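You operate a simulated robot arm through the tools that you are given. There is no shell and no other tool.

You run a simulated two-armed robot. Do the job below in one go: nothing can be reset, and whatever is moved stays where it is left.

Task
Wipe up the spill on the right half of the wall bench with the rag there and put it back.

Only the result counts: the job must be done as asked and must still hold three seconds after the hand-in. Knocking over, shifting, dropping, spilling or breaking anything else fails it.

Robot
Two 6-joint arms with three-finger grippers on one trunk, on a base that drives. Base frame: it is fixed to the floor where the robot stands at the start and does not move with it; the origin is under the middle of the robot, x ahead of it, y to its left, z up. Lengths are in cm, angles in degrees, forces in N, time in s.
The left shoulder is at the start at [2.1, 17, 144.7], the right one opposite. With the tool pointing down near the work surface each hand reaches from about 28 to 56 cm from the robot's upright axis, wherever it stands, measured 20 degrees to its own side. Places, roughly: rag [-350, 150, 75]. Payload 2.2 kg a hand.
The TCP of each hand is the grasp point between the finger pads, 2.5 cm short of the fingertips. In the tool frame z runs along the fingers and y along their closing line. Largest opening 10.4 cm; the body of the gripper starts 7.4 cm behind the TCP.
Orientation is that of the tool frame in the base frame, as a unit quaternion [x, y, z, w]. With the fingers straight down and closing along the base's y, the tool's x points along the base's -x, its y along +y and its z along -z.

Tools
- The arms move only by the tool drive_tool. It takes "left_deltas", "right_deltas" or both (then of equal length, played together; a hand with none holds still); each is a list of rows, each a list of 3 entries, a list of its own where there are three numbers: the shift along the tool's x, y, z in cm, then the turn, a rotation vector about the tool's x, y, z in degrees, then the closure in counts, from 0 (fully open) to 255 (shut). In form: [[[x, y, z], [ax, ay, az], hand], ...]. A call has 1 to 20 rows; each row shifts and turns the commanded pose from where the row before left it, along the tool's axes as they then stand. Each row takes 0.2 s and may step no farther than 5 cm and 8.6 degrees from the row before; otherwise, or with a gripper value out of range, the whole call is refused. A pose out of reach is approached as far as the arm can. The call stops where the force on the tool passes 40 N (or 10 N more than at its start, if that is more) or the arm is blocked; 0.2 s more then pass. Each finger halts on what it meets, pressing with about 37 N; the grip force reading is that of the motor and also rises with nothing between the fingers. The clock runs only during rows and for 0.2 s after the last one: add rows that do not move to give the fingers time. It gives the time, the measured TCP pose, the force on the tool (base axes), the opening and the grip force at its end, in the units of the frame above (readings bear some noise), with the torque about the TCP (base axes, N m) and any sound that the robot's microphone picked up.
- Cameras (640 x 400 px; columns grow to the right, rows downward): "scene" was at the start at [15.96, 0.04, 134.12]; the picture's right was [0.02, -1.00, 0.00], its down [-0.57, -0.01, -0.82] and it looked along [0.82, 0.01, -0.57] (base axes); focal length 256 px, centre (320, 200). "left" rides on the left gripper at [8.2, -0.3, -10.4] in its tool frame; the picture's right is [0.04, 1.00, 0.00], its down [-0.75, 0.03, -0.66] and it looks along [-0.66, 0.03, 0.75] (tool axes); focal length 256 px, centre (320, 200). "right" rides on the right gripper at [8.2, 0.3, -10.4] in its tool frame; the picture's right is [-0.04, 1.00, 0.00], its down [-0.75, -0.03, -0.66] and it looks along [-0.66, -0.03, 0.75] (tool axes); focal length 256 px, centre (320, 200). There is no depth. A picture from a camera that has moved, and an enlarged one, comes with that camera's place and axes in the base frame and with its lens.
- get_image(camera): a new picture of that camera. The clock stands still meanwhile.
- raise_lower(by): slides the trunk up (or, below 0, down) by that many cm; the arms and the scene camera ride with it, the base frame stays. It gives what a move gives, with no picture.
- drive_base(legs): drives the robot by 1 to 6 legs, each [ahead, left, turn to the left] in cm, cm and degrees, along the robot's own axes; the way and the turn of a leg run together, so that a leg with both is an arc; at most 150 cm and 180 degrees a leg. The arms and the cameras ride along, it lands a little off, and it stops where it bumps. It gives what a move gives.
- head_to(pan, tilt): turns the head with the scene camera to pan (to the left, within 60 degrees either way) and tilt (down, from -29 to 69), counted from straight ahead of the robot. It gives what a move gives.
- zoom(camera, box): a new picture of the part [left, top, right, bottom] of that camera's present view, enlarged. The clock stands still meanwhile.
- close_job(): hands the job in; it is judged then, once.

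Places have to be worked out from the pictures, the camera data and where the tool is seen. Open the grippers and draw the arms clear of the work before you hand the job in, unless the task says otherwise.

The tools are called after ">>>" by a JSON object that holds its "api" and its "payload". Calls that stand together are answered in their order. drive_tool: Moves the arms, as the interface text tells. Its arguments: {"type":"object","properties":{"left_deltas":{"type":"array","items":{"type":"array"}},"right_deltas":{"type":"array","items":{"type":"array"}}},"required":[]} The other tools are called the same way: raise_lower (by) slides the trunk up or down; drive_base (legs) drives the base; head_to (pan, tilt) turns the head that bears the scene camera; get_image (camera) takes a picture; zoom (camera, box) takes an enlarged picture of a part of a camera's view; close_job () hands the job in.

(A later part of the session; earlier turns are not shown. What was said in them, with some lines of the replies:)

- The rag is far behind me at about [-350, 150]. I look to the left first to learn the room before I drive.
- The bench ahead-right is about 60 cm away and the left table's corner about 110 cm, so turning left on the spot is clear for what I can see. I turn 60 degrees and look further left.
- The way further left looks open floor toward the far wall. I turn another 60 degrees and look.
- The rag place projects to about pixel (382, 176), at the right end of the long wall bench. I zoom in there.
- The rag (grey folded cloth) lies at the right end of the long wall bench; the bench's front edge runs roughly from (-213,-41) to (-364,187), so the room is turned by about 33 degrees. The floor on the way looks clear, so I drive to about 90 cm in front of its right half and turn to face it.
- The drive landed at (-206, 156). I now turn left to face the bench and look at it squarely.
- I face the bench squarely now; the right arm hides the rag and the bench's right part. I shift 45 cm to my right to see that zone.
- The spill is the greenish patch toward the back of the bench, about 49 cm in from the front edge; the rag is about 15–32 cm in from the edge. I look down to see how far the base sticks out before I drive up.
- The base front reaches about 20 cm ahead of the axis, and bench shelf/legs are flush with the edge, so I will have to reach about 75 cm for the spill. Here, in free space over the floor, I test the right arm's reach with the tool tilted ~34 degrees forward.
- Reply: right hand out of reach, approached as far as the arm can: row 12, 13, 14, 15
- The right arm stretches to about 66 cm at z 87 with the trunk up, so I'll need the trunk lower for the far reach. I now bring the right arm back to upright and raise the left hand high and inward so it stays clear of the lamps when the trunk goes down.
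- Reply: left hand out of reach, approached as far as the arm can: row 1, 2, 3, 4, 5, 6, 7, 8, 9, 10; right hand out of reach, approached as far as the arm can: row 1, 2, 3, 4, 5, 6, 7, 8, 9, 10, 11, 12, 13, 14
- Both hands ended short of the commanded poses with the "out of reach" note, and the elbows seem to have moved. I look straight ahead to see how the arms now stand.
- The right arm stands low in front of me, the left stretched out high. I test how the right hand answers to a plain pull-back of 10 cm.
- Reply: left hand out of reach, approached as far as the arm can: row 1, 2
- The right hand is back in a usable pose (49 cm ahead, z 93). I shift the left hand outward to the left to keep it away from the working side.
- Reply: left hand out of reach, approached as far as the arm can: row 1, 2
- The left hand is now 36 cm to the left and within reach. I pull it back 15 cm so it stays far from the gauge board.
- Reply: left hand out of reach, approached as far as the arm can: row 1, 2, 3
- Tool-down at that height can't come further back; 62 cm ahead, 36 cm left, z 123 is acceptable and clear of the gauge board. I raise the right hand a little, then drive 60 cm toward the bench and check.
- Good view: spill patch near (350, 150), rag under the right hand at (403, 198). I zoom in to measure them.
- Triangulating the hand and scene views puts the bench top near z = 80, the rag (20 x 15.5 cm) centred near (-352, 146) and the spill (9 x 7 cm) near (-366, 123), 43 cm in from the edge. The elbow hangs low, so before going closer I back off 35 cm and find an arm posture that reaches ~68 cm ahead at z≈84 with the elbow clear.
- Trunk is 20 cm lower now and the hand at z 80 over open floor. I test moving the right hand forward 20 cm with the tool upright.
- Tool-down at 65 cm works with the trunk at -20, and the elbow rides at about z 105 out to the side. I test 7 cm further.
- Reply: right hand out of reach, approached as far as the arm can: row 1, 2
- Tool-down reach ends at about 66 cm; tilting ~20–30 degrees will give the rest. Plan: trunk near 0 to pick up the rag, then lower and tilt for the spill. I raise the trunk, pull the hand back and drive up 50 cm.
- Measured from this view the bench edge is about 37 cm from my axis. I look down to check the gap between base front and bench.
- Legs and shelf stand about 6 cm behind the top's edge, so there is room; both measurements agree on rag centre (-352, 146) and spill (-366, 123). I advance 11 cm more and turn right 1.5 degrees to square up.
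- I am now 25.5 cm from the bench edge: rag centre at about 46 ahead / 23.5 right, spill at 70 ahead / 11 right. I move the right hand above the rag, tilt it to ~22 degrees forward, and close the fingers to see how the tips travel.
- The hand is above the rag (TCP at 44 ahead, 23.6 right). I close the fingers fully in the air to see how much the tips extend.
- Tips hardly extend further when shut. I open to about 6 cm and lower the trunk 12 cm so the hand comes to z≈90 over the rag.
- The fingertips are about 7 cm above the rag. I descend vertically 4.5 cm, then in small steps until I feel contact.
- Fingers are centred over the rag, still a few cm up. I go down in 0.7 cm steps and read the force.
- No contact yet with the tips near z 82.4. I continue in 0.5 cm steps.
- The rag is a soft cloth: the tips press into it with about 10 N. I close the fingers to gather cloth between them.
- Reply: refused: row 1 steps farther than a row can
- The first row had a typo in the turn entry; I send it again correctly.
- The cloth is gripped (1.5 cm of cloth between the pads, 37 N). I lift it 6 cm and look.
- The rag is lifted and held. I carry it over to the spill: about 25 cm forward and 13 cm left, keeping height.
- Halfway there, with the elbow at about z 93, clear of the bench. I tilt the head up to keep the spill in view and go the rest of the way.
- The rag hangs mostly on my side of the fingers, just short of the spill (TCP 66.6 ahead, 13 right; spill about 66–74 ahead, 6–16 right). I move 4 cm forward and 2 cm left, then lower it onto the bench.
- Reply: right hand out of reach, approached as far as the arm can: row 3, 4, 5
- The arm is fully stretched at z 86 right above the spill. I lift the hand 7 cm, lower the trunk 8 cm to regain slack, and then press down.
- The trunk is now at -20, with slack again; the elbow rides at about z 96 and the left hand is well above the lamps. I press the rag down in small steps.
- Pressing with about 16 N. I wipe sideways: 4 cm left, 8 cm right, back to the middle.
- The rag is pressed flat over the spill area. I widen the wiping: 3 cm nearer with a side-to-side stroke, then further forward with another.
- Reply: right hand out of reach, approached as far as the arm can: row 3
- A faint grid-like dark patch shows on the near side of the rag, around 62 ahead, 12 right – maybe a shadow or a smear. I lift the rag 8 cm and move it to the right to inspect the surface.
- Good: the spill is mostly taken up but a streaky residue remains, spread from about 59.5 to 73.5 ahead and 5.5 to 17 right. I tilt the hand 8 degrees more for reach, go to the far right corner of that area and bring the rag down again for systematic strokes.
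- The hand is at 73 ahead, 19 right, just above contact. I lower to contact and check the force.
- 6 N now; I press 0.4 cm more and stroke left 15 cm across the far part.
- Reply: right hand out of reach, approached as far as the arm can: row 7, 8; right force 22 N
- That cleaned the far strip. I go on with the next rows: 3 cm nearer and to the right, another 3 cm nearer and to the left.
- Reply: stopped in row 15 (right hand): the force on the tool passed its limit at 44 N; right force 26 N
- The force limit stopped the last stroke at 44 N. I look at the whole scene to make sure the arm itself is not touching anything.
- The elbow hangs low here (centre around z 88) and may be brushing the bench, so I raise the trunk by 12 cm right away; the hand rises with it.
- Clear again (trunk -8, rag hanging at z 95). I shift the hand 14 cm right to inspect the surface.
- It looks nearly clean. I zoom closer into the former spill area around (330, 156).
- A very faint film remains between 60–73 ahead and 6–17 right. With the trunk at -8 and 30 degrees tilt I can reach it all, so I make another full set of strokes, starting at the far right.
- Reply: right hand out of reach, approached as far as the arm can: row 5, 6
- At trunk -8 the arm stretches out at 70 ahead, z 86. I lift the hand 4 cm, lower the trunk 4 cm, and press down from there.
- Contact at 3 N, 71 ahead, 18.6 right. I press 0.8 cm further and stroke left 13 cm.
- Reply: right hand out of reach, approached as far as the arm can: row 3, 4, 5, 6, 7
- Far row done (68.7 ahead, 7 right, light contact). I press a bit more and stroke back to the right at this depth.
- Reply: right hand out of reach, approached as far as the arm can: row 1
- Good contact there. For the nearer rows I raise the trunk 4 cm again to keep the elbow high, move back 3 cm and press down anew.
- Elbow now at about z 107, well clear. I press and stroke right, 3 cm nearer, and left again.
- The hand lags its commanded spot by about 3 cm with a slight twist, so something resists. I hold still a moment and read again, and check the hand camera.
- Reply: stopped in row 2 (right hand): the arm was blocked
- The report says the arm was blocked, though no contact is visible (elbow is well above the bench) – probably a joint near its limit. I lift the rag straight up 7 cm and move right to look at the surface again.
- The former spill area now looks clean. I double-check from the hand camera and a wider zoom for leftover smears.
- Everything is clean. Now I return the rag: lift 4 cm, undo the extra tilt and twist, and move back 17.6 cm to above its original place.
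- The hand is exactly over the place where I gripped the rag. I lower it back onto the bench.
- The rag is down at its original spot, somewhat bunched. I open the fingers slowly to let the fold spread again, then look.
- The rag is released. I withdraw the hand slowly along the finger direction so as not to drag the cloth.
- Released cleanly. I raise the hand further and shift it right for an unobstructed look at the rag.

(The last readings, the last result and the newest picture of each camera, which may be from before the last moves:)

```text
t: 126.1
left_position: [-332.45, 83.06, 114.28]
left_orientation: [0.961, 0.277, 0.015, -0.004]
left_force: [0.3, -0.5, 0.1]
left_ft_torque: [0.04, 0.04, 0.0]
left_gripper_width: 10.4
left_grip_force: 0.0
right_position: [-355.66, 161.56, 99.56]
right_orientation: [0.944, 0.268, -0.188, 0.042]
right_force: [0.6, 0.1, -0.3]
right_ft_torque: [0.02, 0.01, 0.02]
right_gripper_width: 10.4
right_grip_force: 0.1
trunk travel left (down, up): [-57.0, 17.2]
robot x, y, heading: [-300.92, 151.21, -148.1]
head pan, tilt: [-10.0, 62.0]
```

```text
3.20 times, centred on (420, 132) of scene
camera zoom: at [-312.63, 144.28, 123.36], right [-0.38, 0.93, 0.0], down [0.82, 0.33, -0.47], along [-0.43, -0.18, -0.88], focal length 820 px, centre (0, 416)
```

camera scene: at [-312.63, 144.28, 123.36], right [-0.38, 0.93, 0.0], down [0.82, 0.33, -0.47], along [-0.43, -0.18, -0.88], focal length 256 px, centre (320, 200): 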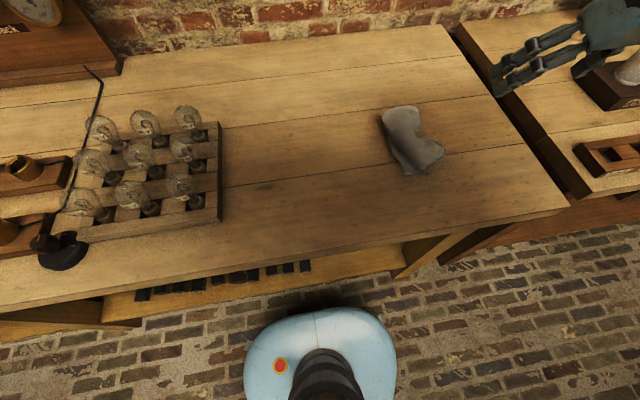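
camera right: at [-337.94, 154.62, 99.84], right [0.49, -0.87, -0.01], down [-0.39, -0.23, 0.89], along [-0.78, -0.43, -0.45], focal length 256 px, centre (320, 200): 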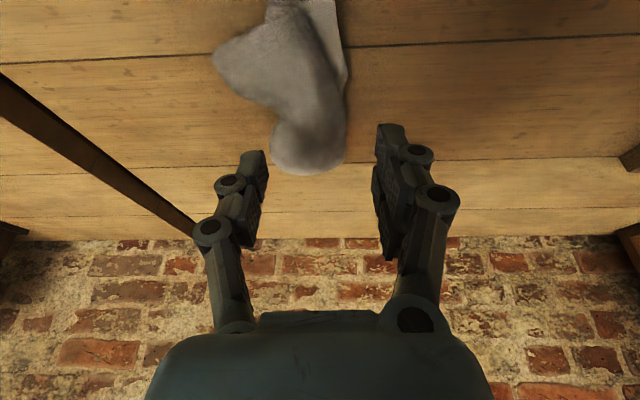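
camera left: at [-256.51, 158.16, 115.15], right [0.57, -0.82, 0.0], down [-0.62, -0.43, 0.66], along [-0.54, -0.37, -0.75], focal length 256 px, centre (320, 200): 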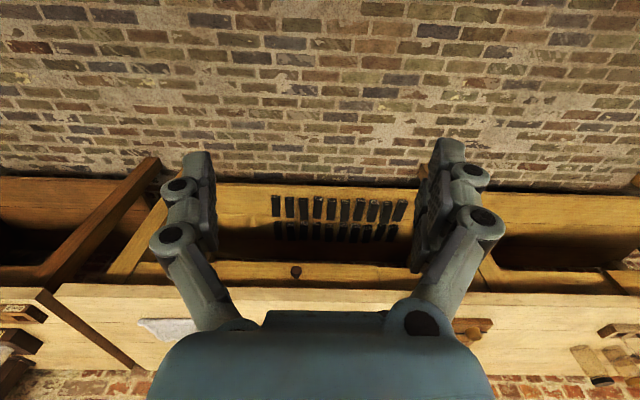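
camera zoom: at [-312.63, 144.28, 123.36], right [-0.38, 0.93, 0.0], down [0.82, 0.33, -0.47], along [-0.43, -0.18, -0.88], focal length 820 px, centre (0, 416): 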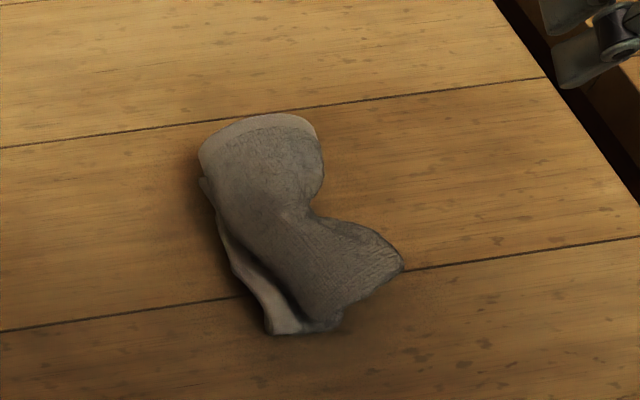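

The rag lies within about 3 cm of its original centre (I judge it at (-354, 148) versus (-352, 146)). I check the former spill zone once more before withdrawing.

>>> {"api": "raise_lower", "payload": {"by": 7}}

>>> {"api": "head_to", "payload": {"pan": 0, "tilt": 50}}

>>> {"api": "get_image", "payload": {"camera": "scene"}}

>>> {"api": "zoom", "payload": {"camera": "scene", "box": [300, 90, 420, 165]}}

```text
t: 127.2
left_position: [-332.41, 83.24, 121.25]
left_orientation: [0.961, 0.276, 0.016, -0.004]
left_force: [0.4, 0.8, 0.1]
left_ft_torque: [0.03, 0.0, -0.01]
left_gripper_width: 10.36
left_grip_force: 0.2
right_position: [-355.59, 161.58, 106.63]
right_orientation: [0.944, 0.268, -0.188, 0.041]
right_force: [0.2, -0.4, 0.4]
right_ft_torque: [0.0, -0.05, 0.05]
right_gripper_width: 10.38
right_grip_force: 0.1
trunk travel left (down, up): [-64.0, 10.2]
robot x, y, heading: [-300.68, 150.49, -147.8]
head pan, tilt: [-10.0, 62.0]
```

```text
t: 127.9
left_position: [-332.46, 83.25, 121.34]
left_orientation: [0.961, 0.278, 0.015, -0.004]
left_force: [-0.2, 0.3, -0.3]
left_ft_torque: [-0.01, 0.01, 0.01]
left_gripper_width: 10.38
left_grip_force: 0.2
right_position: [-355.64, 161.83, 106.56]
right_orientation: [0.944, 0.268, -0.188, 0.042]
right_force: [-0.1, 0.2, 0.1]
right_ft_torque: [0.0, 0.01, -0.02]
right_gripper_width: 10.41
right_grip_force: 0.1
trunk travel left (down, up): [-64.0, 10.2]
robot x, y, heading: [-300.46, 150.8, -148.0]
head pan, tilt: [0.0, 50.0]
```

```text
taken
camera scene: at [-313.19, 142.74, 131.88], right [-0.53, 0.85, 0.0], down [0.65, 0.41, -0.64], along [-0.54, -0.34, -0.77], focal length 256 px, centre (320, 200)
```

scene: 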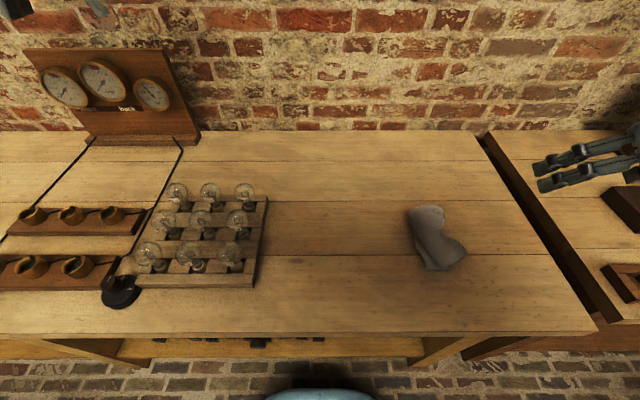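

```text
5.33 times, centred on (360, 128) of scene
camera zoom: at [-313.19, 142.74, 131.88], right [-0.53, 0.85, 0.0], down [0.65, 0.41, -0.64], along [-0.54, -0.34, -0.77], focal length 1366 px, centre (107, 587)
```

zoom: 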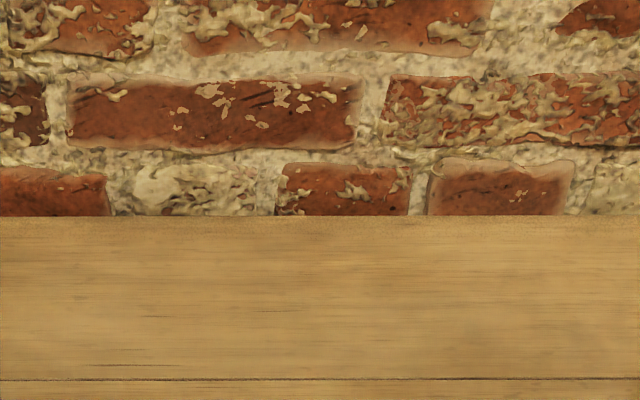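

I zoom on the exact former spill spot, around (358, 169), and on the rag.

>>> {"api": "zoom", "payload": {"camera": "scene", "box": [295, 145, 415, 220]}}

>>> {"api": "zoom", "payload": {"camera": "scene", "box": [250, 130, 490, 280]}}

```text
5.33 times, centred on (355, 182) of scene
camera zoom: at [-313.19, 142.74, 131.88], right [-0.53, 0.85, 0.0], down [0.65, 0.41, -0.64], along [-0.54, -0.34, -0.77], focal length 1366 px, centre (133, 293)
```

zoom: 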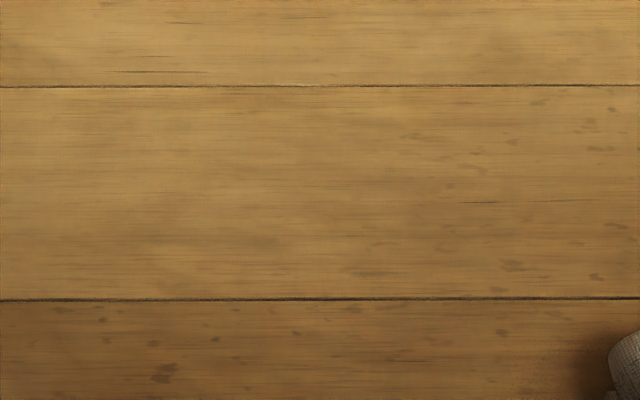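

```text
2.67 times, centred on (370, 205) of scene
camera zoom: at [-313.19, 142.74, 131.88], right [-0.53, 0.85, 0.0], down [0.65, 0.41, -0.64], along [-0.54, -0.34, -0.77], focal length 683 px, centre (187, 187)
```

zoom: 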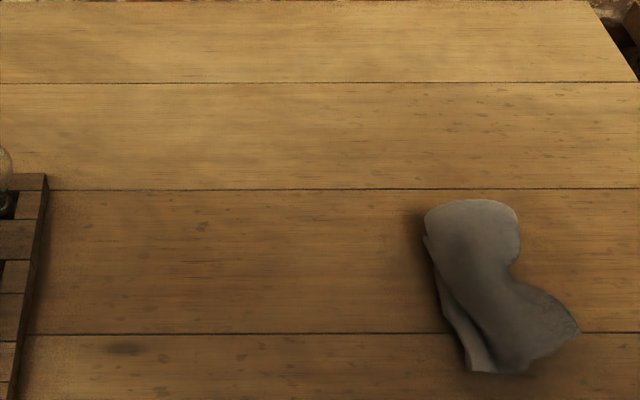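

The spill is gone, the rag lies back in its place and nothing else has moved. I back the robot away 60 cm so both arms are clear of the bench.

>>> {"api": "drive_base", "payload": {"legs": [[-60, 0, 0]]}}

>>> {"api": "head_to", "payload": {"pan": 0, "tilt": 30}}

>>> {"api": "get_image", "payload": {"camera": "scene"}}

>>> {"api": "zoom", "payload": {"camera": "scene", "box": [180, 90, 500, 290]}}

```text
t: 131.2
left_position: [-284.14, 114.69, 121.26]
left_orientation: [0.965, 0.261, 0.015, -0.004]
left_force: [-0.2, 1.3, 0.4]
left_ft_torque: [-0.01, 0.02, -0.02]
left_gripper_width: 10.4
left_grip_force: 0.1
right_position: [-304.7, 194.06, 106.59]
right_orientation: [0.948, 0.253, -0.189, 0.04]
right_force: [-0.2, 0.6, 0.2]
right_ft_torque: [0.02, 0.0, 0.0]
right_gripper_width: 10.39
right_grip_force: 0.1
trunk travel left (down, up): [-64.0, 10.2]
robot x, y, heading: [-250.17, 181.41, -149.4]
head pan, tilt: [0.0, 50.0]
```

```text
t: 132.1
left_position: [-284.19, 114.67, 121.28]
left_orientation: [0.965, 0.261, 0.015, -0.004]
left_force: [-0.8, 0.0, 0.9]
left_ft_torque: [0.01, 0.03, 0.04]
left_gripper_width: 10.41
left_grip_force: 0.1
right_position: [-304.67, 193.97, 106.65]
right_orientation: [0.948, 0.253, -0.189, 0.04]
right_force: [0.3, 1.0, 0.2]
right_ft_torque: [0.0, 0.01, 0.01]
right_gripper_width: 10.41
right_grip_force: 0.1
trunk travel left (down, up): [-64.0, 10.2]
robot x, y, heading: [-250.5, 181.01, -150.1]
head pan, tilt: [0.0, 30.0]
```

```text
taken
camera scene: at [-264.13, 172.99, 134.83], right [-0.5, 0.86, 0.0], down [0.43, 0.25, -0.87], along [-0.75, -0.44, -0.5], focal length 256 px, centre (320, 200)
```

scene: 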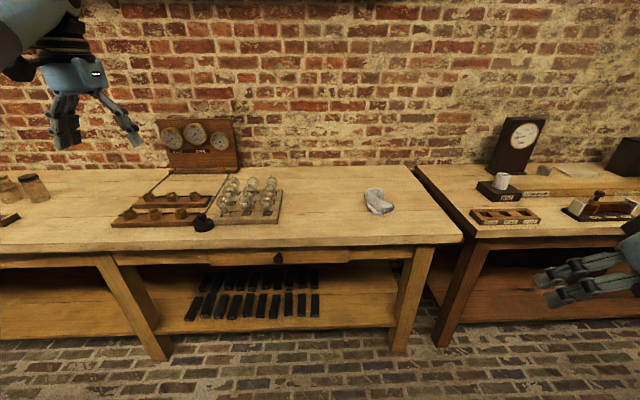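

```text
2.00 times, centred on (340, 190) of scene
camera zoom: at [-264.13, 172.99, 134.83], right [-0.5, 0.86, 0.0], down [0.43, 0.25, -0.87], along [-0.75, -0.44, -0.5], focal length 512 px, centre (280, 220)
```

zoom: 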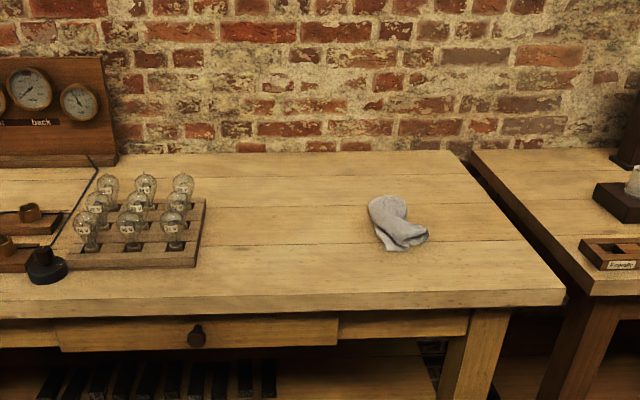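

The bench is clean, the rag lies at its original place, the lamps and everything else stand untouched, and both hands are open and clear. I hand the job in.

>>> {"api": "close_job", "payload": {}}

```text
The job is handed in.
```

The spill on the right half of the wall bench is wiped up, and the rag is back in its place. I handed the job in, but no result has come back yet.

- **Spill:** the first strokes left a streaky film, so I went over the whole area again. The last close-up pictures of that spot showed plain wood.
- **Rag:** it lies about 2–3 cm from where its centre was before. It started out flat and is now somewhat crumpled.
- **Other things on the bench:** in the final pictures the lamps, gauges and the items on the next bench stood as before.
- **Arm trouble:** the right arm stopped twice during the wiping, once when the force reached 44 N and once because it was blocked. I didn't find the cause. The elbow was low both times and may have brushed the bench at the first stop. I saw nothing moved or damaged afterwards.

Both grippers are open, and the robot has backed about 60 cm away from the bench.
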